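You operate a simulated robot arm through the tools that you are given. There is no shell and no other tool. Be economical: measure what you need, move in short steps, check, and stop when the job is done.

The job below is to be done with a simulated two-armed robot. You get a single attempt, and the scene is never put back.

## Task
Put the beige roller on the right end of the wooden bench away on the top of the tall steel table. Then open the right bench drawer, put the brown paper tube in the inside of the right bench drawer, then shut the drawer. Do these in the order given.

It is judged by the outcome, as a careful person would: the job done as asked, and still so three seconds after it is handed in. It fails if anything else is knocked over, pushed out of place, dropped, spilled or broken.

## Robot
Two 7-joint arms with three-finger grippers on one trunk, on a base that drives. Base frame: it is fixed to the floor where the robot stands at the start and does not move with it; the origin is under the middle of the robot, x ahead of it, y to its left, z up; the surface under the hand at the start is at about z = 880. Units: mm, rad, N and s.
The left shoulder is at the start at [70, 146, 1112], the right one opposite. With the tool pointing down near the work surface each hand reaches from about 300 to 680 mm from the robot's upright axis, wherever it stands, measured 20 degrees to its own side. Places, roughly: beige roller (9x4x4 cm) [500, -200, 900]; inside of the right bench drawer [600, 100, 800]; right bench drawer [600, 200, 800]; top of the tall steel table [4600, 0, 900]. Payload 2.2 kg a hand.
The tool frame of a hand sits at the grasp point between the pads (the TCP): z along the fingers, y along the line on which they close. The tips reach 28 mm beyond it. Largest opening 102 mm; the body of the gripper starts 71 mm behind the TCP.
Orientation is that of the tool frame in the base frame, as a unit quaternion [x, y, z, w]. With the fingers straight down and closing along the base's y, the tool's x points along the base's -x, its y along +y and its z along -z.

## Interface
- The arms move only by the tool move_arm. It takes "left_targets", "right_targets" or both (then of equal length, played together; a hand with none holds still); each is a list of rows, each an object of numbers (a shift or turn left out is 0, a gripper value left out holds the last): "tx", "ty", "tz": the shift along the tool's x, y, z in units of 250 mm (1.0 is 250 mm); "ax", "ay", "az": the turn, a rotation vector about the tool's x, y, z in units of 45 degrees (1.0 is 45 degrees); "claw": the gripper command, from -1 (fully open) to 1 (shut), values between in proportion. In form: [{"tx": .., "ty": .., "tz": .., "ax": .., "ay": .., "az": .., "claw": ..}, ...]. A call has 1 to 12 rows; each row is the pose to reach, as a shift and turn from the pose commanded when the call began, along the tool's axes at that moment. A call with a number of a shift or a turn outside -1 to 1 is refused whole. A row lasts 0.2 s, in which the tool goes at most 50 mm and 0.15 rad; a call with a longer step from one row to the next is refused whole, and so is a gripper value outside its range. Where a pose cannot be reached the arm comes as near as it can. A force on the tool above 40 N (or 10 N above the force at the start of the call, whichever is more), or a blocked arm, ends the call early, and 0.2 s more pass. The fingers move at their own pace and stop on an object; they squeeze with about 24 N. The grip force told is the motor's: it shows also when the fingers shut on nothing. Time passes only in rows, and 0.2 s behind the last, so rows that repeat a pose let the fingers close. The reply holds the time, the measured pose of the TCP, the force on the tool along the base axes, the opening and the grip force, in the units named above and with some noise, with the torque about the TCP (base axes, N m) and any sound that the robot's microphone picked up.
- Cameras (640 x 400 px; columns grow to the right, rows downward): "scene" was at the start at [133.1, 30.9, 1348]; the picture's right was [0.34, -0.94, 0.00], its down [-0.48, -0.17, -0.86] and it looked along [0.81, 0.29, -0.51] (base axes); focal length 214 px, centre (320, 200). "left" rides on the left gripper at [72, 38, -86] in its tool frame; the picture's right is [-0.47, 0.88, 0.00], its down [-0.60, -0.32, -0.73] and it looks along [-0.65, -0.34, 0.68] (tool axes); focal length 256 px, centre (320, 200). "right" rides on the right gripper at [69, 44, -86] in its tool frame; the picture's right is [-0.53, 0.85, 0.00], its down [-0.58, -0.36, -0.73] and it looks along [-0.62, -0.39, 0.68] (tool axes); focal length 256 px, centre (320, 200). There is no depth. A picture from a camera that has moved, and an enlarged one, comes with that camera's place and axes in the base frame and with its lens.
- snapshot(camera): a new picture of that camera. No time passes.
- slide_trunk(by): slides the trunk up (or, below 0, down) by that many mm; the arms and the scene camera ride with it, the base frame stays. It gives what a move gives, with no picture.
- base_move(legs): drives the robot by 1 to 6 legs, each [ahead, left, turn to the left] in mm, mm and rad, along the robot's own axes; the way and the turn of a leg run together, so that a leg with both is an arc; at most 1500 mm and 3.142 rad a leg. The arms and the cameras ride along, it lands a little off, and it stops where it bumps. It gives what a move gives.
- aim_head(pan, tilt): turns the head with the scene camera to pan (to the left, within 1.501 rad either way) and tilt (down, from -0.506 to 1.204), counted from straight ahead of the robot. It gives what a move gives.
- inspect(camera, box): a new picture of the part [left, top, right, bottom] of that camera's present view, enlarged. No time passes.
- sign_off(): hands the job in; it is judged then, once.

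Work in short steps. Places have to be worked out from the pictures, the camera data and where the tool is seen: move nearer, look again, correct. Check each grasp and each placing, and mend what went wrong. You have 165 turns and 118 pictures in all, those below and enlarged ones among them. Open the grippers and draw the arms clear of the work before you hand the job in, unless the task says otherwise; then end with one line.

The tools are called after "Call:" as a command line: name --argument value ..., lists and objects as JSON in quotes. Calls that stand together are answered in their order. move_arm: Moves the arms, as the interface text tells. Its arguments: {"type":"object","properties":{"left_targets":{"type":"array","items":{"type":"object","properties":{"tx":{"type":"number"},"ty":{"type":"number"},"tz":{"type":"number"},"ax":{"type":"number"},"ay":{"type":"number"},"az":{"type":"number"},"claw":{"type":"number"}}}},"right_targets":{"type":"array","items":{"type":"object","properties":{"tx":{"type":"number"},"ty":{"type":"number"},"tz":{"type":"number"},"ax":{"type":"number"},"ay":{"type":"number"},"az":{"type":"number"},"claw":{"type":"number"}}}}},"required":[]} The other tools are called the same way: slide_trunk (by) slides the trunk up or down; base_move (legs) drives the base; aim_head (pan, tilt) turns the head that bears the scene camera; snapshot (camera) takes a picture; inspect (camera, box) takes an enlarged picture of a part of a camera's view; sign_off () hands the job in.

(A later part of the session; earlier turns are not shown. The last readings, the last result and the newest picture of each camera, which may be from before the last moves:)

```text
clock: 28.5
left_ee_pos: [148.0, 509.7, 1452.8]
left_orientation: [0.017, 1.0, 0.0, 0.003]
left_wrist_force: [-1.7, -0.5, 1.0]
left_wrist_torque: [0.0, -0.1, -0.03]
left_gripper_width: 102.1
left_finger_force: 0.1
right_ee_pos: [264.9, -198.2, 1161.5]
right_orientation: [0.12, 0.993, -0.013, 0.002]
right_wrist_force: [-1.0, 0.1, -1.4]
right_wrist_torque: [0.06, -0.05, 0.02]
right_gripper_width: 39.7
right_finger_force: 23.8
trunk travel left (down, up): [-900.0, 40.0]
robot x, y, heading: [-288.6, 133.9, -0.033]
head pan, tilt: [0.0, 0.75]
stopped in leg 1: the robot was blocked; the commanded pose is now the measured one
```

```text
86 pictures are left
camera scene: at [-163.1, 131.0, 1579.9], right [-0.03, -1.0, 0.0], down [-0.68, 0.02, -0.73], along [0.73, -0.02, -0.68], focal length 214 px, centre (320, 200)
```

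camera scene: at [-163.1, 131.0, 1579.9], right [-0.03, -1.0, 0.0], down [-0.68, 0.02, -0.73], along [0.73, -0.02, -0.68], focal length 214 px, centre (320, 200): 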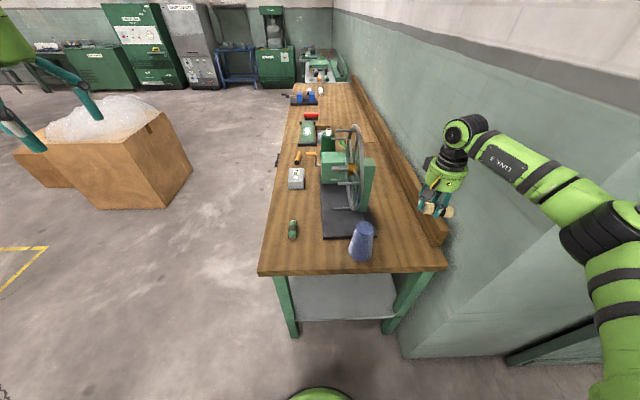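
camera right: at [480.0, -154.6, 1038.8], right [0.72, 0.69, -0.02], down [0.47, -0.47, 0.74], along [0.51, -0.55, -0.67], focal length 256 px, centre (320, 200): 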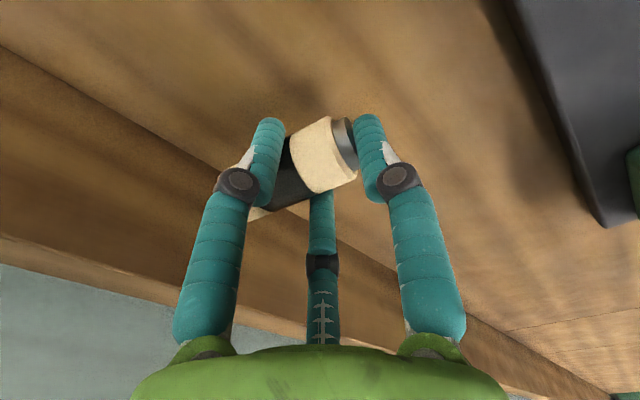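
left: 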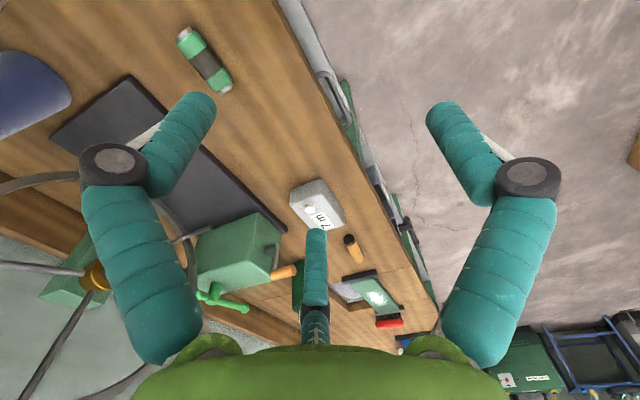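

Something behind stopped the base at x=-289. The space to the left looks open, so I'll look left and ahead-left before driving.

Call:
aim_head --pan 1.3 --tilt 0.6

Call:
snapshot --camera "scene"

Call:
aim_head --pan 0.5 --tilt 0.3

Call:
snapshot --camera "scene"

```text
clock: 29.9
left_ee_pos: [154.1, 510.8, 1450.8]
left_orientation: [0.016, 1.0, 0.0, 0.001]
left_wrist_force: [-1.6, -0.5, -0.4]
left_wrist_torque: [0.02, -0.02, -0.02]
left_gripper_width: 101.9
left_finger_force: 0.1
right_ee_pos: [269.2, -198.2, 1160.7]
right_orientation: [0.121, 0.993, -0.012, 0.002]
right_wrist_force: [0.3, -0.1, -1.7]
right_wrist_torque: [0.01, -0.03, 0.01]
right_gripper_width: 39.8
right_finger_force: 24.4
trunk travel left (down, up): [-900.0, 40.0]
robot x, y, heading: [-287.8, 133.7, -0.037]
head pan, tilt: [1.3, 0.6]
```

```text
85 pictures are left
camera scene: at [-213.9, 218.4, 1592.2], right [0.95, -0.3, 0.0], down [-0.17, -0.54, -0.83], along [0.25, 0.79, -0.56], focal length 214 px, centre (320, 200)
```

scene: 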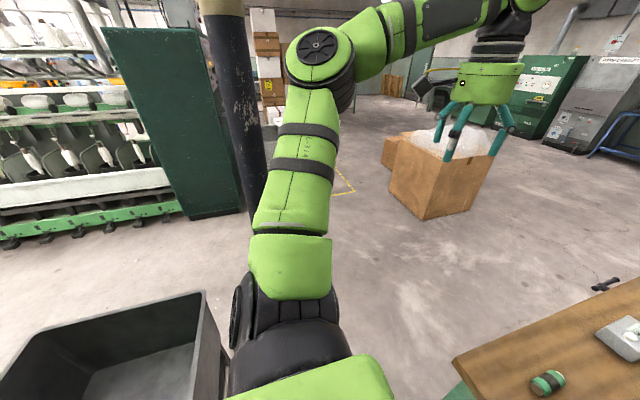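

```text
clock: 31.1
left_ee_pos: [155.4, 510.8, 1450.6]
left_orientation: [0.016, 1.0, 0.0, 0.0]
left_wrist_force: [0.1, -0.4, -0.2]
left_wrist_torque: [0.04, -0.02, -0.02]
left_gripper_width: 102.0
left_finger_force: 0.1
right_ee_pos: [270.3, -198.2, 1159.5]
right_orientation: [0.12, 0.993, -0.013, 0.003]
right_wrist_force: [-0.6, -0.2, -1.0]
right_wrist_torque: [0.02, -0.04, 0.01]
right_gripper_width: 39.6
right_finger_force: 24.0
trunk travel left (down, up): [-900.0, 40.0]
robot x, y, heading: [-291.5, 137.3, -0.032]
head pan, tilt: [0.499, 0.3]
```

```text
84 pictures are left
camera scene: at [-155.8, 176.0, 1619.6], right [0.45, -0.89, 0.0], down [-0.26, -0.13, -0.96], along [0.85, 0.43, -0.3], focal length 214 px, centre (320, 200)
```

scene: 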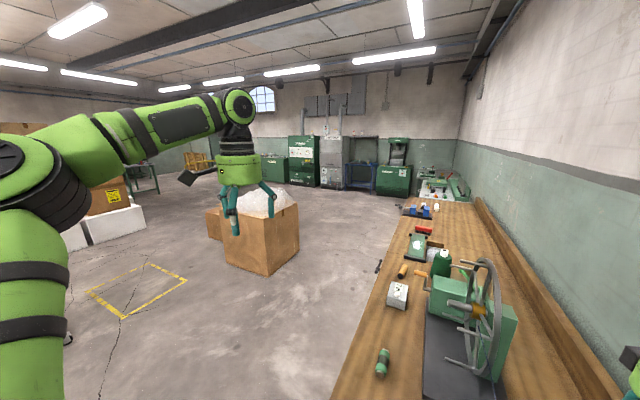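

There is a crate behind on the left, and open floor between the bench and the cardboard box. I'll zoom in on the far table near pixel (437,180).

Call:
inspect --camera "scene" --box '[340, 130, 500, 230]'

Call:
base_move --legs '[[150, 550, 0], [200, 200, 0]]'

Call:
snapshot --camera "scene"

```text
4.00 times, centred on (420, 180) of scene
camera zoom: at [-155.8, 176.0, 1619.6], right [0.45, -0.89, 0.0], down [-0.26, -0.13, -0.96], along [0.85, 0.43, -0.3], focal length 858 px, centre (-80, 280)
```

zoom: 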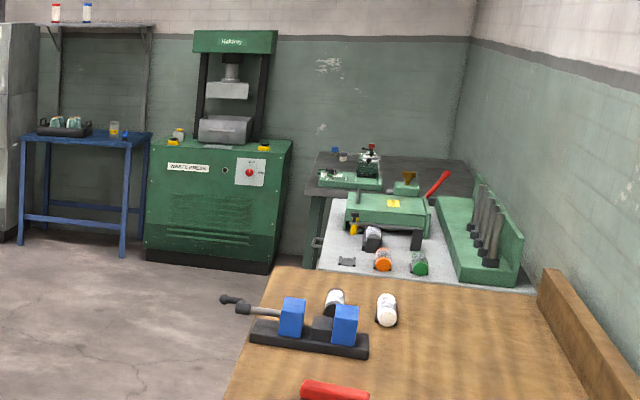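

```text
clock: 33.0
left_ee_pos: [226.4, 725.1, 1455.0]
left_orientation: [0.019, 1.0, 0.006, 0.001]
left_wrist_force: [0.1, -1.3, 0.4]
left_wrist_torque: [0.08, 0.03, 0.0]
left_gripper_width: 101.9
left_finger_force: 0.0
right_ee_pos: [332.6, 4.9, 1154.1]
right_orientation: [0.136, 0.99, -0.021, -0.009]
right_wrist_force: [-9.8, -10.0, 0.0]
right_wrist_torque: [-0.2, 0.54, -0.51]
right_gripper_width: 39.8
right_finger_force: 23.4
trunk travel left (down, up): [-900.0, 40.0]
robot x, y, heading: [-215.8, 362.7, -0.038]
head pan, tilt: [0.499, 0.3]
stopped in leg 1: the force on the tool passed its limit at 46 N (the readings are from after the stop); the commanded pose is now the measured one
```

```text
82 pictures are left
camera scene: at [-86.1, 390.4, 1620.2], right [0.45, -0.89, -0.01], down [-0.26, -0.12, -0.96], along [0.86, 0.43, -0.29], focal length 214 px, centre (320, 200)
```

scene: 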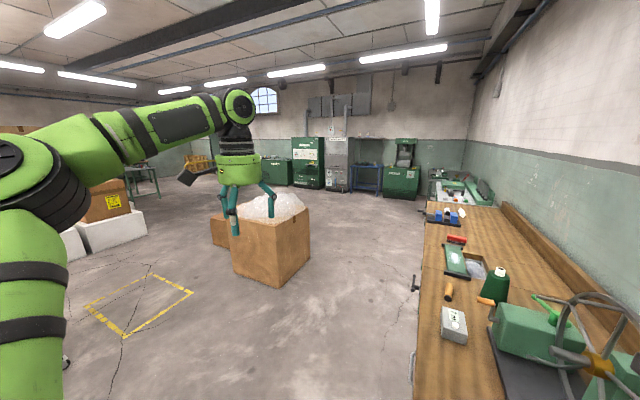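

The right hand brushed something (46 N), probably the wheel rim, because it rode along too far forward. I'll check the wheel and the hand before moving.

Call:
aim_head --pan -0.3 --tilt 0.65

Call:
snapshot --camera "scene"

Call:
snapshot --camera "right"

```text
clock: 34.1
left_ee_pos: [223.3, 741.0, 1452.3]
left_orientation: [0.017, 1.0, -0.001, 0.001]
left_wrist_force: [-0.4, -0.3, -0.7]
left_wrist_torque: [-0.02, 0.03, 0.01]
left_gripper_width: 102.0
left_finger_force: 0.0
right_ee_pos: [332.9, 20.5, 1159.9]
right_orientation: [0.132, 0.991, -0.024, -0.004]
right_wrist_force: [-9.3, 4.8, 2.9]
right_wrist_torque: [0.18, 0.16, -0.1]
right_gripper_width: 39.7
right_finger_force: 24.7
trunk travel left (down, up): [-900.0, 40.0]
robot x, y, heading: [-214.4, 363.6, -0.034]
head pan, tilt: [-0.3, 0.649]
```

```text
81 pictures are left
camera scene: at [-90.1, 336.9, 1588.3], right [-0.33, -0.94, 0.0], down [-0.57, 0.2, -0.8], along [0.75, -0.26, -0.6], focal length 214 px, centre (320, 200)
```

scene: 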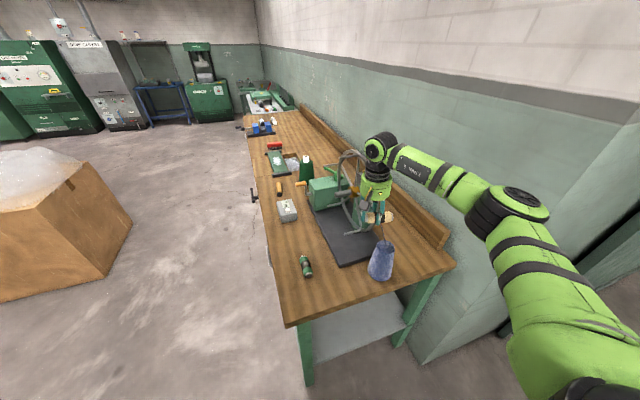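

```text
80 pictures are left
camera right: at [279.2, 85.1, 1244.1], right [0.74, 0.68, -0.04], down [0.47, -0.47, 0.75], along [0.48, -0.57, -0.66], focal length 256 px, centre (320, 200)
```

right: 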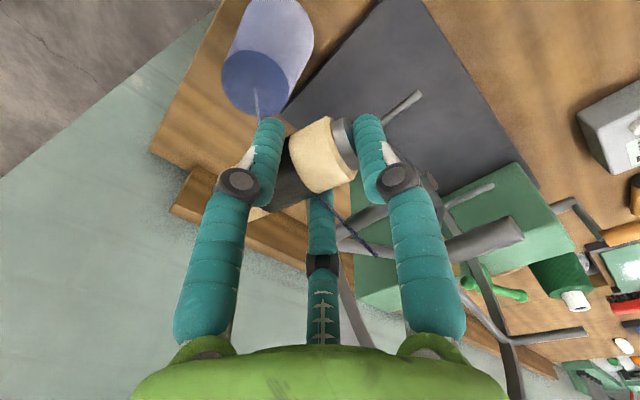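

The cone is still upright and the hand rests against the front of the rim. I'll back straight off in -x and look again.

Call:
base_move --legs '[[-70, 0, 0]]'

Call:
inspect --camera "scene" --box '[240, 120, 480, 300]'

```text
clock: 35.3
left_ee_pos: [148.1, 742.0, 1452.9]
left_orientation: [0.017, 1.0, 0.001, 0.002]
left_wrist_force: [-1.4, 0.0, 0.6]
left_wrist_torque: [0.0, -0.09, 0.01]
left_gripper_width: 101.9
left_finger_force: 0.0
right_ee_pos: [261.4, 21.3, 1158.9]
right_orientation: [0.132, 0.991, -0.023, -0.004]
right_wrist_force: [-1.2, -0.6, -1.3]
right_wrist_torque: [0.06, -0.09, 0.03]
right_gripper_width: 39.7
right_finger_force: 24.0
trunk travel left (down, up): [-900.0, 40.0]
robot x, y, heading: [-284.0, 366.5, -0.036]
head pan, tilt: [-0.3, 0.649]
stopped in leg 1: the robot was blocked; the commanded pose is now the measured one
```

```text
2.22 times, centred on (360, 210) of scene
camera zoom: at [-164.2, 337.3, 1588.5], right [-0.33, -0.94, 0.0], down [-0.57, 0.2, -0.8], along [0.76, -0.26, -0.6], focal length 477 px, centre (231, 178)
```

zoom: 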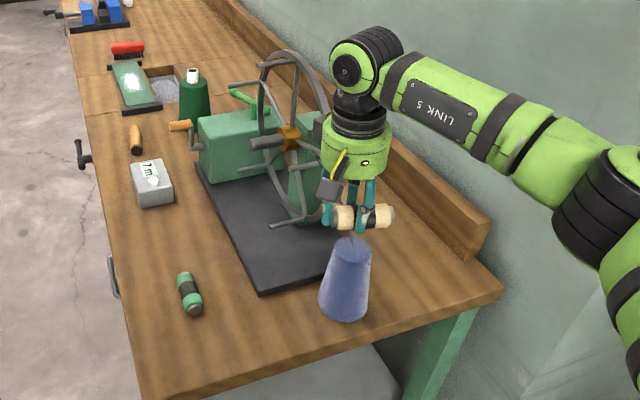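

The hand is clear and the machine's base plate looks unmoved to within measuring error. I'll drive straight left, which has clear space at this hand height, and then ahead-left away from the bench.

Call:
base_move --legs '[[10, 300, 0], [80, 280, 0]]'

Call:
aim_head --pan -0.5 --tilt 0.6

Call:
snapshot --camera "scene"

```text
clock: 39.0
left_ee_pos: [261.1, 1250.5, 1450.7]
left_orientation: [0.017, 1.0, 0.002, 0.001]
left_wrist_force: [-0.5, 0.4, -0.3]
left_wrist_torque: [0.08, -0.01, -0.06]
left_gripper_width: 102.3
left_finger_force: 0.0
right_ee_pos: [370.7, 530.4, 1156.2]
right_orientation: [0.132, 0.991, -0.023, -0.006]
right_wrist_force: [0.9, 0.0, -1.4]
right_wrist_torque: [0.07, -0.01, 0.0]
right_gripper_width: 39.7
right_finger_force: 23.5
trunk travel left (down, up): [-900.0, 40.0]
robot x, y, heading: [-182.5, 880.8, -0.034]
head pan, tilt: [-0.3, 0.649]
stopped in leg 2: the robot was blocked; the commanded pose is now the measured one
```

```text
clock: 39.8
left_ee_pos: [261.0, 1253.2, 1450.7]
left_orientation: [0.017, 1.0, 0.002, 0.0]
left_wrist_force: [-0.7, -0.9, 0.2]
left_wrist_torque: [0.01, 0.01, -0.01]
left_gripper_width: 102.0
left_finger_force: 0.0
right_ee_pos: [371.5, 531.7, 1156.2]
right_orientation: [0.132, 0.991, -0.023, -0.005]
right_wrist_force: [0.0, 0.1, -1.6]
right_wrist_torque: [0.05, 0.02, 0.04]
right_gripper_width: 39.9
right_finger_force: 23.8
trunk travel left (down, up): [-900.0, 40.0]
robot x, y, heading: [-179.3, 879.6, -0.028]
head pan, tilt: [-0.499, 0.6]
```

```text
78 pictures are left
camera scene: at [-56.3, 831.1, 1592.0], right [-0.51, -0.86, 0.0], down [-0.49, 0.29, -0.82], along [0.71, -0.42, -0.57], focal length 214 px, centre (320, 200)
```

scene: 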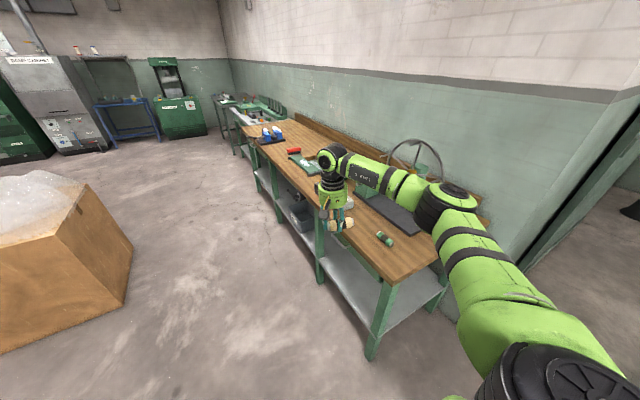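

Something to the left stopped the base at y≈880, but this lane is clear: the bench edge is at y≈330 and the cardboard box at y≥1630. I'll drive ahead along the bench.

Call:
base_move --legs '[[1500, 0, 0.03], [1000, 0, 0]]'

Call:
aim_head --pan -0.3 --tilt 0.4

Call:
snapshot --camera "scene"

```text
clock: 52.0
left_ee_pos: [2736.3, 1265.0, 1451.0]
left_orientation: [-0.004, 1.0, 0.0, 0.001]
left_wrist_force: [0.5, -0.5, 0.2]
left_wrist_torque: [-0.02, -0.01, -0.03]
left_gripper_width: 101.9
left_finger_force: 0.0
right_ee_pos: [2877.8, 549.8, 1158.0]
right_orientation: [0.112, 0.993, -0.024, -0.006]
right_wrist_force: [0.3, -0.1, -1.0]
right_wrist_torque: [0.03, 0.0, 0.03]
right_gripper_width: 39.4
right_finger_force: 24.1
trunk travel left (down, up): [-900.0, 40.0]
robot x, y, heading: [2313.9, 874.3, 0.013]
head pan, tilt: [-0.499, 0.6]
```

```text
clock: 52.7
left_ee_pos: [2738.1, 1266.6, 1449.7]
left_orientation: [-0.003, 1.0, 0.001, 0.001]
left_wrist_force: [-0.4, -0.1, -0.7]
left_wrist_torque: [0.0, -0.02, -0.04]
left_gripper_width: 102.0
left_finger_force: 0.0
right_ee_pos: [2878.1, 550.9, 1157.6]
right_orientation: [0.112, 0.993, -0.024, -0.006]
right_wrist_force: [-0.9, 0.7, -2.4]
right_wrist_torque: [0.01, 0.01, -0.02]
right_gripper_width: 39.7
right_finger_force: 24.1
trunk travel left (down, up): [-900.0, 40.0]
robot x, y, heading: [2313.2, 869.4, 0.012]
head pan, tilt: [-0.3, 0.4]
```

```text
77 pictures are left
camera scene: at [2448.9, 847.1, 1610.3], right [-0.29, -0.96, 0.0], down [-0.37, 0.11, -0.92], along [0.88, -0.26, -0.39], focal length 214 px, centre (320, 200)
```

scene: 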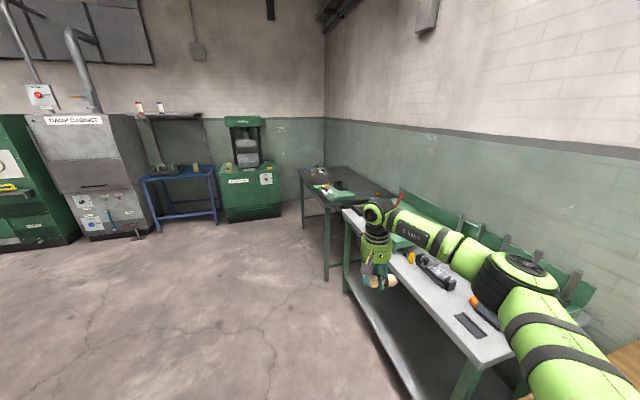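

The dark steel table spans roughly x 3900–4970 with its front edge near y≈380. I'll drive closer along the lane and then look at its top.

Call:
base_move --legs '[[1300, 0, -0.012], [600, 0, 0]]'

Call:
aim_head --pan -1.2 --tilt 0.6

Call:
snapshot --camera "scene"

```text
clock: 62.2
left_ee_pos: [4619.8, 1304.0, 1451.2]
left_orientation: [-0.006, 1.0, 0.0, 0.002]
left_wrist_force: [0.2, 0.3, 0.3]
left_wrist_torque: [-0.01, -0.06, -0.03]
left_gripper_width: 102.1
left_finger_force: 0.0
right_ee_pos: [4764.8, 589.2, 1157.5]
right_orientation: [0.109, 0.994, -0.025, -0.004]
right_wrist_force: [-0.9, 0.0, -2.7]
right_wrist_torque: [0.02, -0.02, 0.0]
right_gripper_width: 39.8
right_finger_force: 23.9
trunk travel left (down, up): [-900.0, 40.0]
robot x, y, heading: [4196.8, 914.4, 0.019]
head pan, tilt: [-0.3, 0.4]
```

```text
clock: 63.4
left_ee_pos: [4620.5, 1304.8, 1451.6]
left_orientation: [-0.007, 1.0, 0.001, 0.001]
left_wrist_force: [1.5, -1.0, -0.1]
left_wrist_torque: [0.03, -0.02, 0.0]
left_gripper_width: 101.8
left_finger_force: 0.1
right_ee_pos: [4766.1, 590.3, 1157.9]
right_orientation: [0.108, 0.994, -0.024, -0.007]
right_wrist_force: [0.9, 0.2, -1.4]
right_wrist_torque: [0.04, -0.01, 0.0]
right_gripper_width: 39.9
right_finger_force: 23.7
trunk travel left (down, up): [-900.0, 40.0]
robot x, y, heading: [4195.8, 909.2, 0.018]
head pan, tilt: [-1.201, 0.6]
```

```text
76 pictures are left
camera scene: at [4278.9, 827.5, 1592.2], right [-0.93, -0.38, 0.0], down [-0.21, 0.52, -0.83], along [0.31, -0.76, -0.56], focal length 214 px, centre (320, 200)
```

scene: 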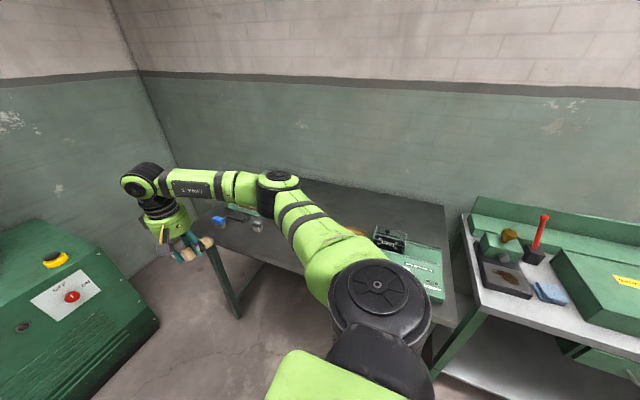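

The table centre, around x 4400–4780 near its front edge, is free. The green device sits at x≈4040–4330 and small cubes at x≥4860. I'll drive 450 mm ahead and turn to face the table.

Call:
base_move --legs '[[450, 0, 0], [0, 0, -0.8], [0, 0, -0.785]]'

Call:
aim_head --pan 0.0 --tilt 0.7

Call:
snapshot --camera "scene"

```text
clock: 70.2
left_ee_pos: [5035.4, 481.3, 1451.3]
left_orientation: [0.712, 0.703, 0.0, 0.001]
left_wrist_force: [-0.2, 0.8, 0.4]
left_wrist_torque: [0.0, 0.03, -0.04]
left_gripper_width: 102.0
left_finger_force: 0.1
right_ee_pos: [4316.3, 354.2, 1158.0]
right_orientation: [0.787, 0.616, -0.012, -0.022]
right_wrist_force: [-0.3, -0.5, -1.9]
right_wrist_torque: [-0.03, -0.02, 0.0]
right_gripper_width: 40.0
right_finger_force: 24.2
trunk travel left (down, up): [-900.0, 40.0]
robot x, y, heading: [4643.6, 918.5, -1.58]
head pan, tilt: [-1.201, 0.6]
```

```text
clock: 71.7
left_ee_pos: [5034.3, 480.7, 1450.4]
left_orientation: [0.711, 0.703, -0.001, 0.002]
left_wrist_force: [-0.1, 0.0, -0.1]
left_wrist_torque: [-0.02, 0.0, -0.03]
left_gripper_width: 102.4
left_finger_force: 0.0
right_ee_pos: [4314.8, 354.7, 1156.3]
right_orientation: [0.787, 0.616, -0.013, -0.02]
right_wrist_force: [0.6, -0.2, -1.6]
right_wrist_torque: [0.01, -0.01, -0.01]
right_gripper_width: 39.5
right_finger_force: 24.0
trunk travel left (down, up): [-900.0, 40.0]
robot x, y, heading: [4648.9, 908.8, -1.577]
head pan, tilt: [0.0, 0.7]
```

```text
75 pictures are left
camera scene: at [4645.3, 780.1, 1583.5], right [-1.0, 0.01, 0.0], down [0.01, 0.64, -0.76], along [-0.01, -0.76, -0.64], focal length 214 px, centre (320, 200)
```

scene: 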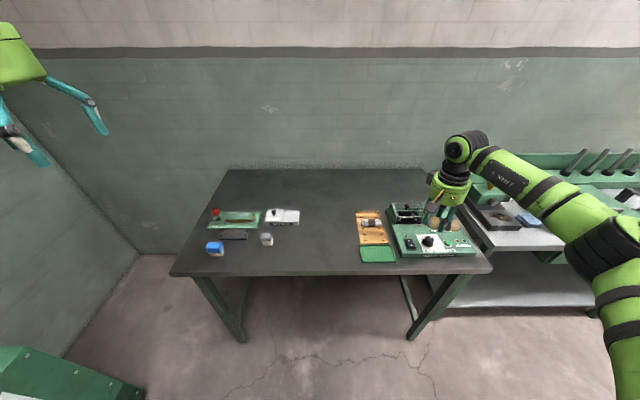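

The free patch is around x 4470–4820, with the front edge at y≈364. I'll drive 120 mm closer and bring the hand over to about (4565,220), lowering partway.

Call:
base_move --legs '[[120, 0, 0]]'

Call:
move_arm --right_targets '[{"tx": 0.03, "ty": 0.17, "claw": 1}, {"tx": 0.06, "ty": 0.34, "claw": 1}, {"tx": 0.09, "ty": 0.51, "claw": 1}, {"tx": 0.12, "ty": 0.68, "claw": 1}, {"tx": 0.15, "ty": 0.84, "tz": 0.08, "claw": 1}, {"tx": 0.185, "ty": 0.99, "tz": 0.16, "claw": 1}, {"tx": 0.185, "ty": 0.99, "tz": 0.3, "claw": 1}, {"tx": 0.185, "ty": 0.99, "tz": 0.4, "claw": 1}, {"tx": 0.185, "ty": 0.99, "tz": 0.4, "claw": 1}]'

Call:
snapshot --camera "scene"

Call:
snapshot --camera "right"

```text
clock: 72.9
left_ee_pos: [5031.5, 364.0, 1452.9]
left_orientation: [0.712, 0.702, -0.001, 0.003]
left_wrist_force: [-0.3, 1.5, 1.4]
left_wrist_torque: [-0.04, 0.0, 0.01]
left_gripper_width: 102.2
left_finger_force: 0.1
right_ee_pos: [4312.3, 238.6, 1159.5]
right_orientation: [0.788, 0.615, -0.014, -0.02]
right_wrist_force: [-0.8, 0.8, -1.2]
right_wrist_torque: [-0.05, -0.03, 0.01]
right_gripper_width: 39.6
right_finger_force: 24.5
trunk travel left (down, up): [-900.0, 40.0]
robot x, y, heading: [4646.5, 793.7, -1.582]
head pan, tilt: [0.0, 0.7]
```

```text
clock: 74.9
left_ee_pos: [5032.6, 359.3, 1450.9]
left_orientation: [0.712, 0.702, 0.0, 0.002]
left_wrist_force: [0.3, 0.7, -0.8]
left_wrist_torque: [-0.01, -0.01, 0.0]
left_gripper_width: 102.2
left_finger_force: 0.1
right_ee_pos: [4560.7, 220.2, 1042.2]
right_orientation: [0.788, 0.615, -0.013, -0.02]
right_wrist_force: [0.0, 0.3, -0.9]
right_wrist_torque: [-0.03, 0.0, -0.01]
right_gripper_width: 39.5
right_finger_force: 24.0
trunk travel left (down, up): [-900.0, 40.0]
robot x, y, heading: [4649.6, 790.2, -1.584]
head pan, tilt: [0.0, 0.7]
```

```text
74 pictures are left
camera scene: at [4645.0, 659.1, 1583.6], right [-1.0, 0.01, 0.0], down [0.01, 0.64, -0.76], along [-0.01, -0.76, -0.64], focal length 214 px, centre (320, 200)
```

scene: 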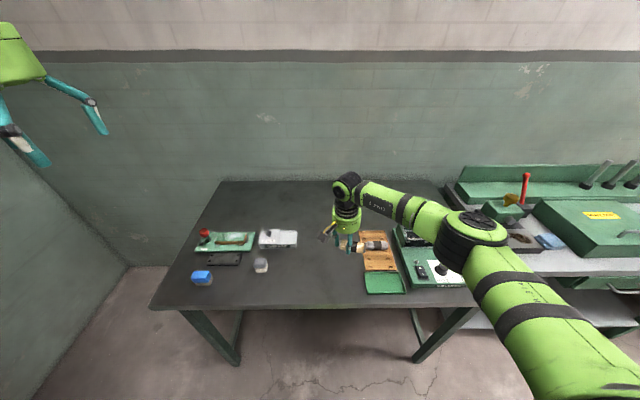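

```text
73 pictures are left
camera right: at [4623.8, 275.8, 1126.4], right [0.69, -0.72, -0.04], down [-0.46, -0.48, 0.75], along [-0.56, -0.49, -0.67], focal length 256 px, centre (320, 200)
```

right: 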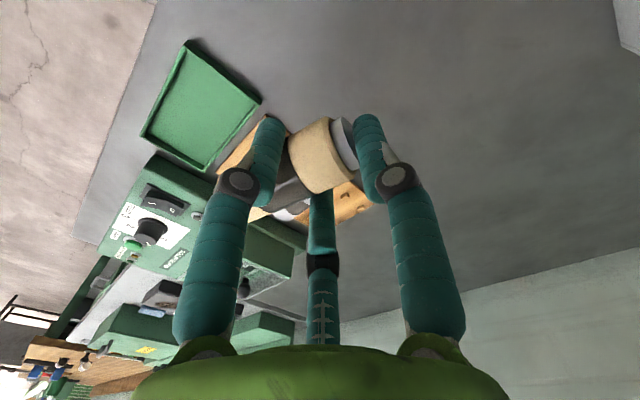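

The roller is close to the orange board, so I'll shift 75 mm left (+x) and lower to z≈975.

Call:
move_arm --right_targets '[{"tx": 0.036, "ty": 0.145, "claw": 1}, {"tx": 0.072, "ty": 0.29, "tz": 0.03, "claw": 1}, {"tx": 0.072, "ty": 0.29, "tz": 0.15, "claw": 1}, {"tx": 0.072, "ty": 0.29, "tz": 0.27, "claw": 1}, {"tx": 0.072, "ty": 0.29, "tz": 0.27, "claw": 1}]'

Call:
inspect --camera "scene" --box '[240, 190, 440, 310]'

```text
clock: 76.1
left_ee_pos: [5032.5, 358.7, 1450.9]
left_orientation: [0.712, 0.702, 0.0, 0.0]
left_wrist_force: [-0.4, -0.2, 0.7]
left_wrist_torque: [-0.02, 0.03, 0.0]
left_gripper_width: 102.0
left_finger_force: 0.0
right_ee_pos: [4634.4, 220.5, 974.4]
right_orientation: [0.788, 0.615, -0.014, -0.023]
right_wrist_force: [0.2, 0.6, -1.8]
right_wrist_torque: [-0.02, -0.03, 0.01]
right_gripper_width: 39.8
right_finger_force: 24.0
trunk travel left (down, up): [-900.0, 40.0]
robot x, y, heading: [4649.8, 789.6, -1.586]
head pan, tilt: [0.0, 0.7]
```

```text
3.20 times, centred on (340, 250) of scene
camera zoom: at [4645.7, 659.1, 1583.6], right [-1.0, 0.01, 0.0], down [0.01, 0.64, -0.76], along [-0.01, -0.76, -0.64], focal length 686 px, centre (256, 40)
```

zoom: 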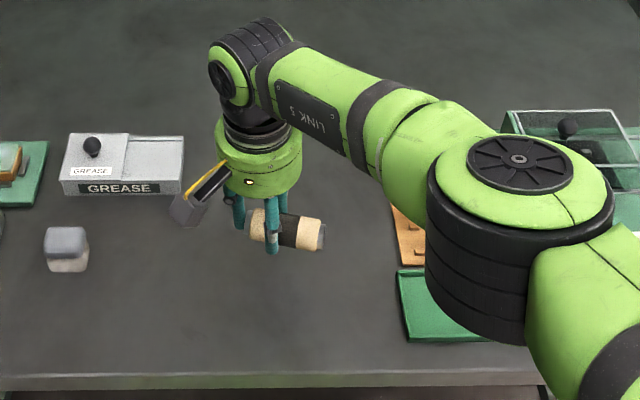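

There is clear space around the roller. I'll lower slowly and watch for contact.

Call:
move_arm --right_targets '[{"tz": 0.04, "claw": 1}, {"tz": 0.08, "claw": 1}, {"tz": 0.11, "claw": 1}, {"tz": 0.11, "claw": 1}]'

```text
clock: 77.1
left_ee_pos: [5030.8, 358.8, 1450.5]
left_orientation: [0.712, 0.702, 0.0, 0.001]
left_wrist_force: [-0.9, 0.4, -0.1]
left_wrist_torque: [-0.02, 0.01, 0.0]
left_gripper_width: 102.1
left_finger_force: 0.1
right_ee_pos: [4629.1, 222.8, 946.4]
right_orientation: [0.788, 0.615, -0.013, -0.02]
right_wrist_force: [0.0, -0.2, -2.7]
right_wrist_torque: [0.0, -0.04, 0.02]
right_gripper_width: 39.6
right_finger_force: 24.0
right hand out of reach, approached as far as the arm can: row 3
trunk travel left (down, up): [-900.0, 40.0]
robot x, y, heading: [4648.6, 791.7, -1.582]
head pan, tilt: [0.0, 0.7]
```

The arm is at its limit here, so I'll lower with the trunk in small steps.

Call:
slide_trunk --by -10

Call:
inspect --camera "scene" --box '[290, 220, 370, 270]'

```text
clock: 77.7
left_ee_pos: [5030.2, 357.8, 1441.3]
left_orientation: [0.712, 0.702, 0.001, 0.001]
left_wrist_force: [0.0, -0.1, -0.1]
left_wrist_torque: [0.02, 0.01, 0.03]
left_gripper_width: 102.1
left_finger_force: 0.1
right_ee_pos: [4629.0, 221.2, 936.3]
right_orientation: [0.789, 0.614, -0.014, -0.02]
right_wrist_force: [-0.6, -0.7, -1.8]
right_wrist_torque: [-0.03, -0.04, 0.03]
right_gripper_width: 39.7
right_finger_force: 23.7
trunk travel left (down, up): [-890.0, 50.0]
robot x, y, heading: [4647.7, 793.6, -1.582]
head pan, tilt: [0.0, 0.7]
```

```text
8.00 times, centred on (330, 245) of scene
camera zoom: at [4643.8, 658.2, 1573.4], right [-1.0, 0.01, 0.0], down [0.01, 0.64, -0.76], along [-0.01, -0.76, -0.64], focal length 1716 px, centre (240, -160)
```

zoom: 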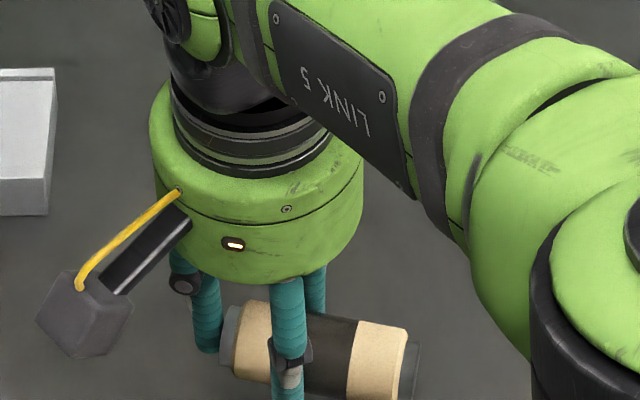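

No contact yet. I'll continue lowering in steps.

Call:
slide_trunk --by -12

Call:
slide_trunk --by -8

```text
clock: 78.3
left_ee_pos: [5031.6, 358.2, 1428.5]
left_orientation: [0.713, 0.702, -0.001, 0.002]
left_wrist_force: [0.6, 0.4, 0.7]
left_wrist_torque: [-0.03, 0.0, 0.02]
left_gripper_width: 102.2
left_finger_force: 0.1
right_ee_pos: [4628.6, 221.0, 923.5]
right_orientation: [0.788, 0.616, -0.013, -0.02]
right_wrist_force: [0.2, -0.4, -1.9]
right_wrist_torque: [0.01, -0.06, 0.03]
right_gripper_width: 39.5
right_finger_force: 24.0
trunk travel left (down, up): [-878.0, 62.0]
robot x, y, heading: [4648.4, 791.5, -1.584]
head pan, tilt: [0.0, 0.7]
```

```text
clock: 78.8
left_ee_pos: [5031.4, 359.5, 1421.5]
left_orientation: [0.712, 0.703, -0.001, 0.002]
left_wrist_force: [0.9, -0.2, -0.3]
left_wrist_torque: [0.0, -0.02, 0.0]
left_gripper_width: 101.9
left_finger_force: 0.1
right_ee_pos: [4628.5, 224.3, 917.4]
right_orientation: [0.789, 0.614, -0.014, -0.02]
right_wrist_force: [-0.6, 0.9, 3.6]
right_wrist_torque: [0.03, -0.16, 0.0]
right_gripper_width: 39.7
right_finger_force: 23.9
trunk travel left (down, up): [-870.0, 70.0]
robot x, y, heading: [4644.3, 793.5, -1.583]
head pan, tilt: [0.0, 0.7]
```

Contact starts at z≈917. I'll settle 3 mm more and then open the fingers gradually.

Call:
slide_trunk --by -3

Call:
move_arm --right_targets '[{"claw": 0.15}, {"claw": 0.1}, {"claw": -0.1}, {"claw": -0.4}, {"claw": -1}, {"claw": -1}]'

Call:
snapshot --camera "right"

```text
clock: 79.4
left_ee_pos: [5031.5, 362.6, 1419.8]
left_orientation: [0.712, 0.702, -0.001, 0.003]
left_wrist_force: [-0.8, -0.6, 0.2]
left_wrist_torque: [0.03, 0.01, 0.03]
left_gripper_width: 102.1
left_finger_force: 0.0
right_ee_pos: [4628.7, 223.5, 917.1]
right_orientation: [0.789, 0.615, -0.015, -0.017]
right_wrist_force: [-2.0, -0.2, 19.1]
right_wrist_torque: [-0.15, -0.34, 0.01]
right_gripper_width: 39.8
right_finger_force: 23.8
trunk travel left (down, up): [-867.0, 73.0]
robot x, y, heading: [4649.8, 794.3, -1.584]
head pan, tilt: [0.0, 0.7]
```

```text
clock: 80.8
left_ee_pos: [5032.6, 358.3, 1418.3]
left_orientation: [0.712, 0.702, 0.0, 0.001]
left_wrist_force: [0.3, 0.1, -0.2]
left_wrist_torque: [0.03, -0.02, 0.01]
left_gripper_width: 102.2
left_finger_force: 0.2
right_ee_pos: [4629.1, 222.9, 913.3]
right_orientation: [0.788, 0.615, -0.013, -0.02]
right_wrist_force: [0.7, -0.4, 0.1]
right_wrist_torque: [-0.01, -0.02, 0.03]
right_gripper_width: 101.9
right_finger_force: 0.0
trunk travel left (down, up): [-867.0, 73.0]
robot x, y, heading: [4644.0, 796.5, -1.581]
head pan, tilt: [0.0, 0.7]
```

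```text
70 pictures are left
camera right: at [4691.6, 277.8, 997.5], right [0.69, -0.72, -0.04], down [-0.46, -0.48, 0.75], along [-0.56, -0.49, -0.67], focal length 256 px, centre (320, 200)
```

right: 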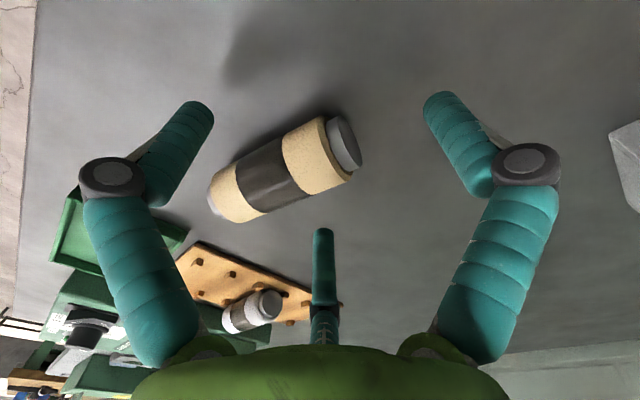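

The roller rests still on the steel table between the open fingers. I'll raise the hand straight up and check.

Call:
move_arm --right_targets '[{"tz": -0.1}, {"tz": -0.25}, {"tz": -0.42}, {"tz": -0.6}, {"tz": -0.78}, {"tz": -0.78}]'

Call:
snapshot --camera "scene"

```text
clock: 82.2
left_ee_pos: [5031.2, 359.4, 1417.7]
left_orientation: [0.712, 0.703, 0.0, 0.001]
left_wrist_force: [1.0, -0.3, 0.6]
left_wrist_torque: [-0.01, 0.01, 0.03]
left_gripper_width: 101.9
left_finger_force: 0.0
right_ee_pos: [4634.9, 223.4, 1111.6]
right_orientation: [0.789, 0.615, -0.013, -0.019]
right_wrist_force: [0.1, -0.1, 0.3]
right_wrist_torque: [0.03, 0.03, 0.0]
right_gripper_width: 101.9
right_finger_force: 0.0
trunk travel left (down, up): [-867.0, 73.0]
robot x, y, heading: [4648.1, 794.0, -1.58]
head pan, tilt: [0.0, 0.7]
```

```text
69 pictures are left
camera scene: at [4644.3, 658.9, 1550.5], right [-1.0, 0.01, 0.0], down [0.01, 0.64, -0.76], along [-0.01, -0.76, -0.64], focal length 214 px, centre (320, 200)
```

scene: 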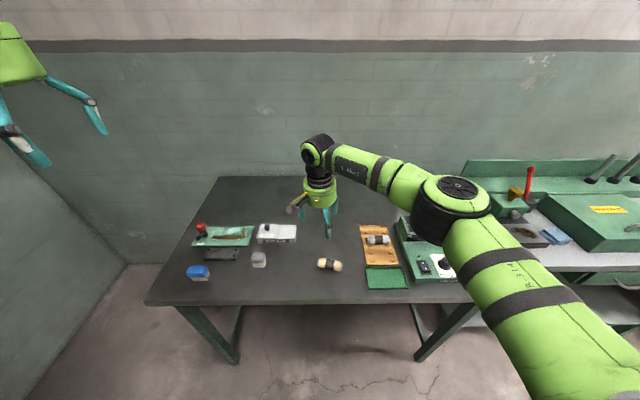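

The roller is safely placed. I'll back up and strafe right along the lane to the bench while still facing it.

Call:
base_move --legs '[[-220, 0, 0.012], [0, -1500, 0], [0, -1500, 0], [0, -800, 0]]'

Call:
snapshot --camera "scene"

```text
clock: 101.9
left_ee_pos: [1207.0, 645.9, 1418.1]
left_orientation: [0.715, 0.699, 0.0, 0.001]
left_wrist_force: [0.1, 0.0, -1.0]
left_wrist_torque: [-0.01, 0.03, 0.0]
left_gripper_width: 102.2
left_finger_force: 0.1
right_ee_pos: [809.1, 513.4, 1111.5]
right_orientation: [0.791, 0.611, -0.014, -0.021]
right_wrist_force: [0.6, 0.1, 0.7]
right_wrist_torque: [0.0, 0.0, -0.03]
right_gripper_width: 101.9
right_finger_force: 0.0
trunk travel left (down, up): [-867.0, 73.0]
robot x, y, heading: [827.4, 1079.7, -1.593]
head pan, tilt: [0.0, 0.7]
```

```text
68 pictures are left
camera scene: at [821.5, 949.5, 1550.5], right [-1.0, 0.02, 0.0], down [0.01, 0.64, -0.76], along [-0.02, -0.76, -0.64], focal length 214 px, centre (320, 200)
```

scene: 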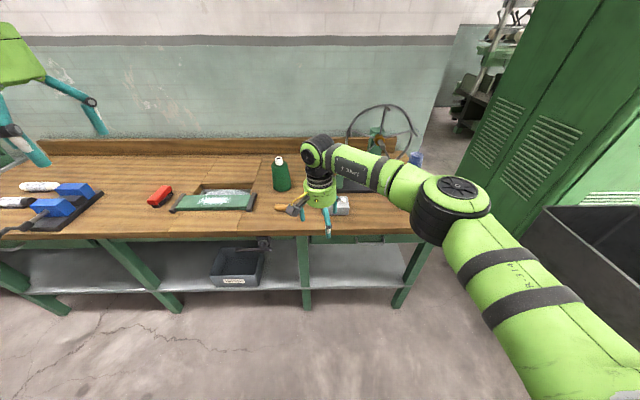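

I've arrived facing the bench. I'll zoom on the drawer area and the tube.

Call:
inspect --camera "scene" --box '[200, 170, 440, 320]'

Call:
snapshot --camera "right"

```text
2.67 times, centred on (320, 245) of scene
camera zoom: at [821.5, 949.5, 1550.5], right [-1.0, 0.02, 0.0], down [0.01, 0.64, -0.76], along [-0.02, -0.76, -0.64], focal length 572 px, centre (320, 80)
```

zoom: 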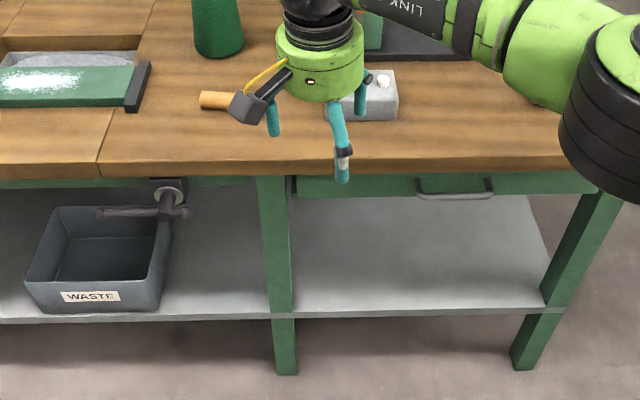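

```text
66 pictures are left
camera right: at [871.9, 568.1, 1195.1], right [0.68, -0.73, -0.04], down [-0.46, -0.48, 0.75], along [-0.56, -0.49, -0.66], focal length 256 px, centre (320, 200)
```

right: 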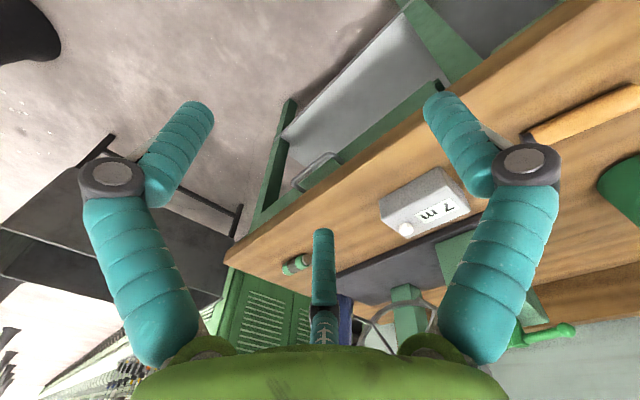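

From the wrist pictures, the hand has three fingers at about 120° spacing, at tool azimuths 92°, 212° and -28°, which explains the 40 mm grip on the roller. The drawer handle is a bar near x≈590, z≈828. I'll look at it closely.

Call:
inspect --camera "right" --box '[240, 100, 400, 200]'

Call:
inspect --camera "scene" --box '[330, 210, 430, 270]'

```text
4.00 times, centred on (320, 150) of right
camera zoom: at [871.9, 568.1, 1195.1], right [0.68, -0.73, -0.04], down [-0.46, -0.48, 0.75], along [-0.56, -0.49, -0.66], focal length 1024 px, centre (320, 400)
```

zoom: 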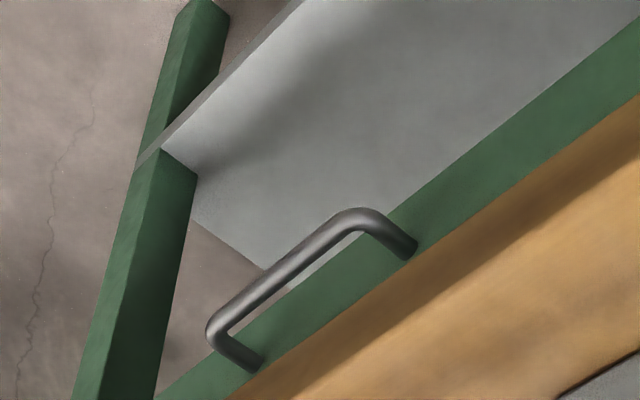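

```text
6.40 times, centred on (380, 240) of scene
camera zoom: at [821.5, 949.5, 1550.5], right [-1.0, 0.02, 0.0], down [0.01, 0.64, -0.76], along [-0.02, -0.76, -0.64], focal length 1373 px, centre (-64, -56)
```

zoom: 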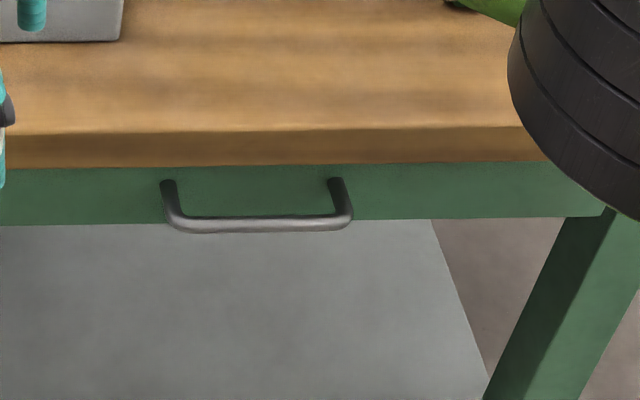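

The handle is a U-bar projecting about 40 mm, near x≈590, y≈380, z≈828. I'll lower the trunk, shift the base, and bring the right hand in front of it with one finger turned to face the bench.

Call:
slide_trunk --by -150

Call:
base_move --legs '[[60, -40, 0.02]]'

Call:
move_arm --right_targets '[{"tx": -0.03, "ty": -0.12, "az": -0.16}, {"tx": -0.06, "ty": -0.24, "az": -0.32}, {"tx": -0.09, "ty": -0.36, "az": -0.48}, {"tx": -0.12, "ty": -0.48, "az": -0.64}, {"tx": -0.15, "ty": -0.6, "az": -0.8}, {"tx": -0.18, "ty": -0.7, "az": -0.93}, {"tx": -0.18, "ty": -0.7, "az": -0.93}]'

Call:
snapshot --camera "right"

Call:
snapshot --camera "scene"

```text
clock: 103.7
left_ee_pos: [1204.8, 645.8, 1267.6]
left_orientation: [0.716, 0.698, -0.001, 0.0]
left_wrist_force: [-0.3, 0.0, -0.8]
left_wrist_torque: [-0.01, 0.0, 0.0]
left_gripper_width: 102.0
left_finger_force: 0.1
right_ee_pos: [808.0, 513.3, 961.5]
right_orientation: [0.791, 0.611, -0.013, -0.02]
right_wrist_force: [0.6, 0.0, 0.7]
right_wrist_torque: [0.02, -0.02, -0.01]
right_gripper_width: 101.9
right_finger_force: 0.0
trunk travel left (down, up): [-717.0, 223.0]
robot x, y, heading: [824.0, 1083.4, -1.592]
head pan, tilt: [0.0, 0.7]
```

```text
clock: 104.7
left_ee_pos: [1177.5, 599.2, 1269.1]
left_orientation: [0.707, 0.707, -0.003, 0.002]
left_wrist_force: [0.0, 0.1, 0.3]
left_wrist_torque: [-0.02, -0.01, 0.03]
left_gripper_width: 102.3
left_finger_force: 0.0
right_ee_pos: [783.3, 457.2, 964.0]
right_orientation: [0.783, 0.621, -0.014, -0.019]
right_wrist_force: [-0.9, -0.5, -0.1]
right_wrist_torque: [-0.02, 0.0, -0.02]
right_gripper_width: 101.9
right_finger_force: 0.0
trunk travel left (down, up): [-717.0, 223.0]
robot x, y, heading: [785.8, 1026.7, -1.571]
head pan, tilt: [0.0, 0.7]
```

```text
clock: 106.3
left_ee_pos: [1176.7, 597.4, 1267.6]
left_orientation: [0.707, 0.707, -0.001, 0.0]
left_wrist_force: [-0.2, -0.4, 0.7]
left_wrist_torque: [0.0, 0.01, 0.0]
left_gripper_width: 101.9
left_finger_force: 0.1
right_ee_pos: [602.2, 449.3, 970.1]
right_orientation: [0.51, 0.86, -0.006, -0.023]
right_wrist_force: [0.3, 0.3, 0.2]
right_wrist_torque: [-0.01, -0.02, 0.01]
right_gripper_width: 102.1
right_finger_force: 0.0
trunk travel left (down, up): [-717.0, 223.0]
robot x, y, heading: [783.5, 1020.9, -1.561]
head pan, tilt: [0.0, 0.7]
```

```text
63 pictures are left
camera right: at [610.5, 529.9, 1057.0], right [1.0, -0.06, -0.05], down [-0.01, -0.69, 0.72], along [-0.08, -0.72, -0.69], focal length 256 px, centre (320, 200)
```

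right: 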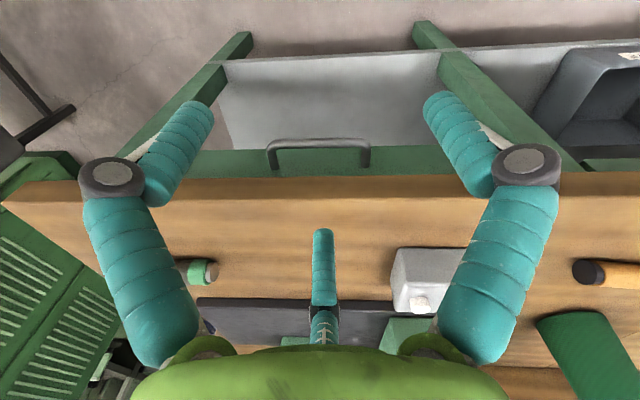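

```text
62 pictures are left
camera scene: at [784.2, 891.0, 1400.6], right [-1.0, 0.0, 0.0], down [0.0, 0.64, -0.77], along [0.0, -0.77, -0.64], focal length 214 px, centre (320, 200)
```

scene: 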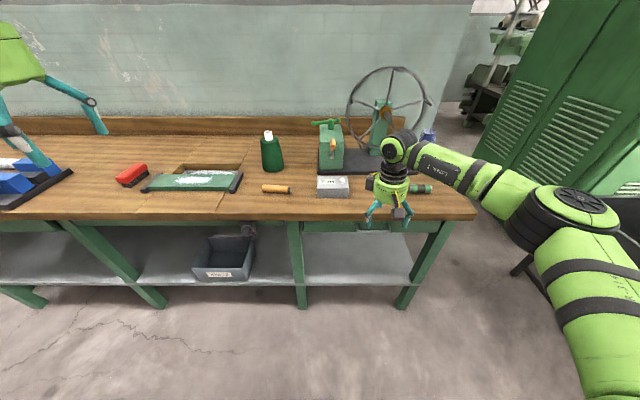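

This view gives the bar centre at about (589,378,825). A finger coming from above would foul the bench edge, so I'll grip the bar horizontally. I'll back up a little and start pitching the hand forward.

Call:
base_move --legs '[[-130, 0, 0]]'

Call:
move_arm --right_targets '[{"ax": 0.08, "ay": -0.146}, {"ax": 0.16, "ay": -0.292}, {"ax": 0.24, "ay": -0.438}, {"ax": 0.32, "ay": -0.585}, {"ax": 0.4, "ay": -0.73}, {"ax": 0.48, "ay": -0.877}, {"ax": 0.48, "ay": -0.877}]'

```text
clock: 107.6
left_ee_pos: [1174.2, 725.2, 1266.6]
left_orientation: [0.708, 0.707, 0.001, 0.001]
left_wrist_force: [-0.1, -1.1, -0.4]
left_wrist_torque: [0.03, -0.01, -0.03]
left_gripper_width: 102.0
left_finger_force: 0.1
right_ee_pos: [599.5, 579.0, 968.9]
right_orientation: [0.51, 0.86, -0.004, -0.023]
right_wrist_force: [-0.5, 0.2, 0.9]
right_wrist_torque: [0.02, 0.04, 0.03]
right_gripper_width: 101.8
right_finger_force: 0.0
trunk travel left (down, up): [-717.0, 223.0]
robot x, y, heading: [783.3, 1155.4, -1.564]
head pan, tilt: [0.0, 0.7]
```

```text
clock: 109.2
left_ee_pos: [1173.6, 726.8, 1268.5]
left_orientation: [0.708, 0.706, -0.001, 0.0]
left_wrist_force: [0.4, -0.6, -0.4]
left_wrist_torque: [-0.02, -0.01, -0.03]
left_gripper_width: 101.9
left_finger_force: 0.0
right_ee_pos: [602.9, 582.0, 971.3]
right_orientation: [0.466, 0.8, -0.335, 0.174]
right_wrist_force: [1.0, 0.1, -0.1]
right_wrist_torque: [-0.02, 0.01, 0.02]
right_gripper_width: 102.0
right_finger_force: 0.1
trunk travel left (down, up): [-717.0, 223.0]
robot x, y, heading: [783.5, 1158.5, -1.565]
head pan, tilt: [0.0, 0.7]
```

It's pitched 45° correctly, so I'll do the second 45°.

Call:
move_arm --right_targets '[{"ax": 0.08, "ay": -0.146}, {"ax": 0.16, "ay": -0.292}, {"ax": 0.24, "ay": -0.438}, {"ax": 0.32, "ay": -0.585}, {"ax": 0.4, "ay": -0.73}, {"ax": 0.48, "ay": -0.877}, {"ax": 0.48, "ay": -0.877}]'

Call:
snapshot --camera "scene"

Call:
snapshot --camera "right"

```text
clock: 110.8
left_ee_pos: [1173.7, 727.8, 1268.5]
left_orientation: [0.707, 0.707, 0.0, 0.001]
left_wrist_force: [0.2, -0.5, -0.2]
left_wrist_torque: [0.01, -0.02, -0.02]
left_gripper_width: 102.0
left_finger_force: 0.1
right_ee_pos: [601.0, 581.0, 970.3]
right_orientation: [0.434, 0.753, -0.435, 0.235]
right_wrist_force: [-0.7, 0.1, -0.5]
right_wrist_torque: [-0.01, -0.01, 0.02]
right_gripper_width: 102.1
right_finger_force: 0.2
right hand out of reach, approached as far as the arm can: row 3, 4, 5, 6, 7
trunk travel left (down, up): [-717.0, 223.0]
robot x, y, heading: [785.1, 1159.4, -1.568]
head pan, tilt: [0.0, 0.7]
```

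```text
61 pictures are left
camera scene: at [782.9, 1022.8, 1400.6], right [-1.0, 0.0, 0.0], down [0.0, 0.64, -0.76], along [0.0, -0.76, -0.64], focal length 214 px, centre (320, 200)
```

scene: 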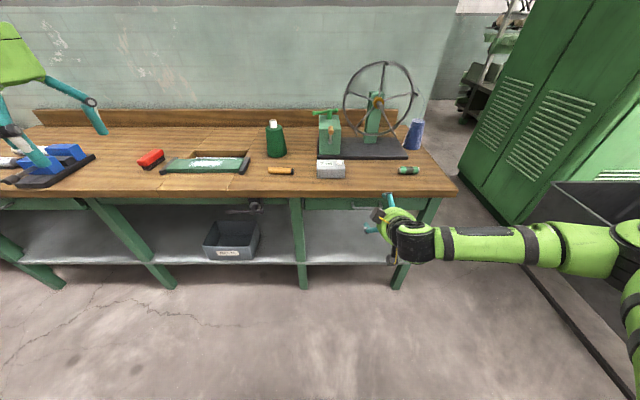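

```text
60 pictures are left
camera right: at [604.5, 697.3, 944.1], right [1.0, -0.03, 0.01], down [0.0, 0.28, 0.96], along [-0.04, -0.96, 0.28], focal length 256 px, centre (320, 200)
```

right: 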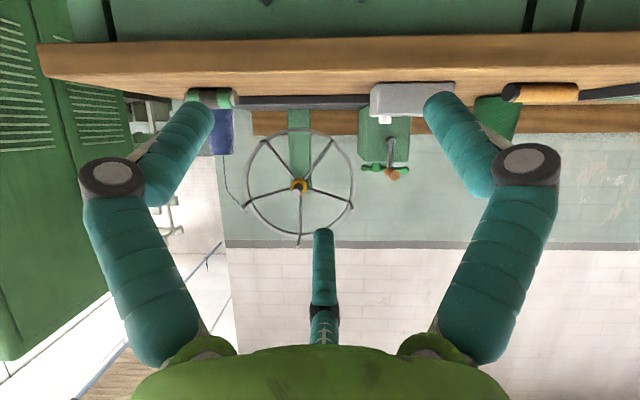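

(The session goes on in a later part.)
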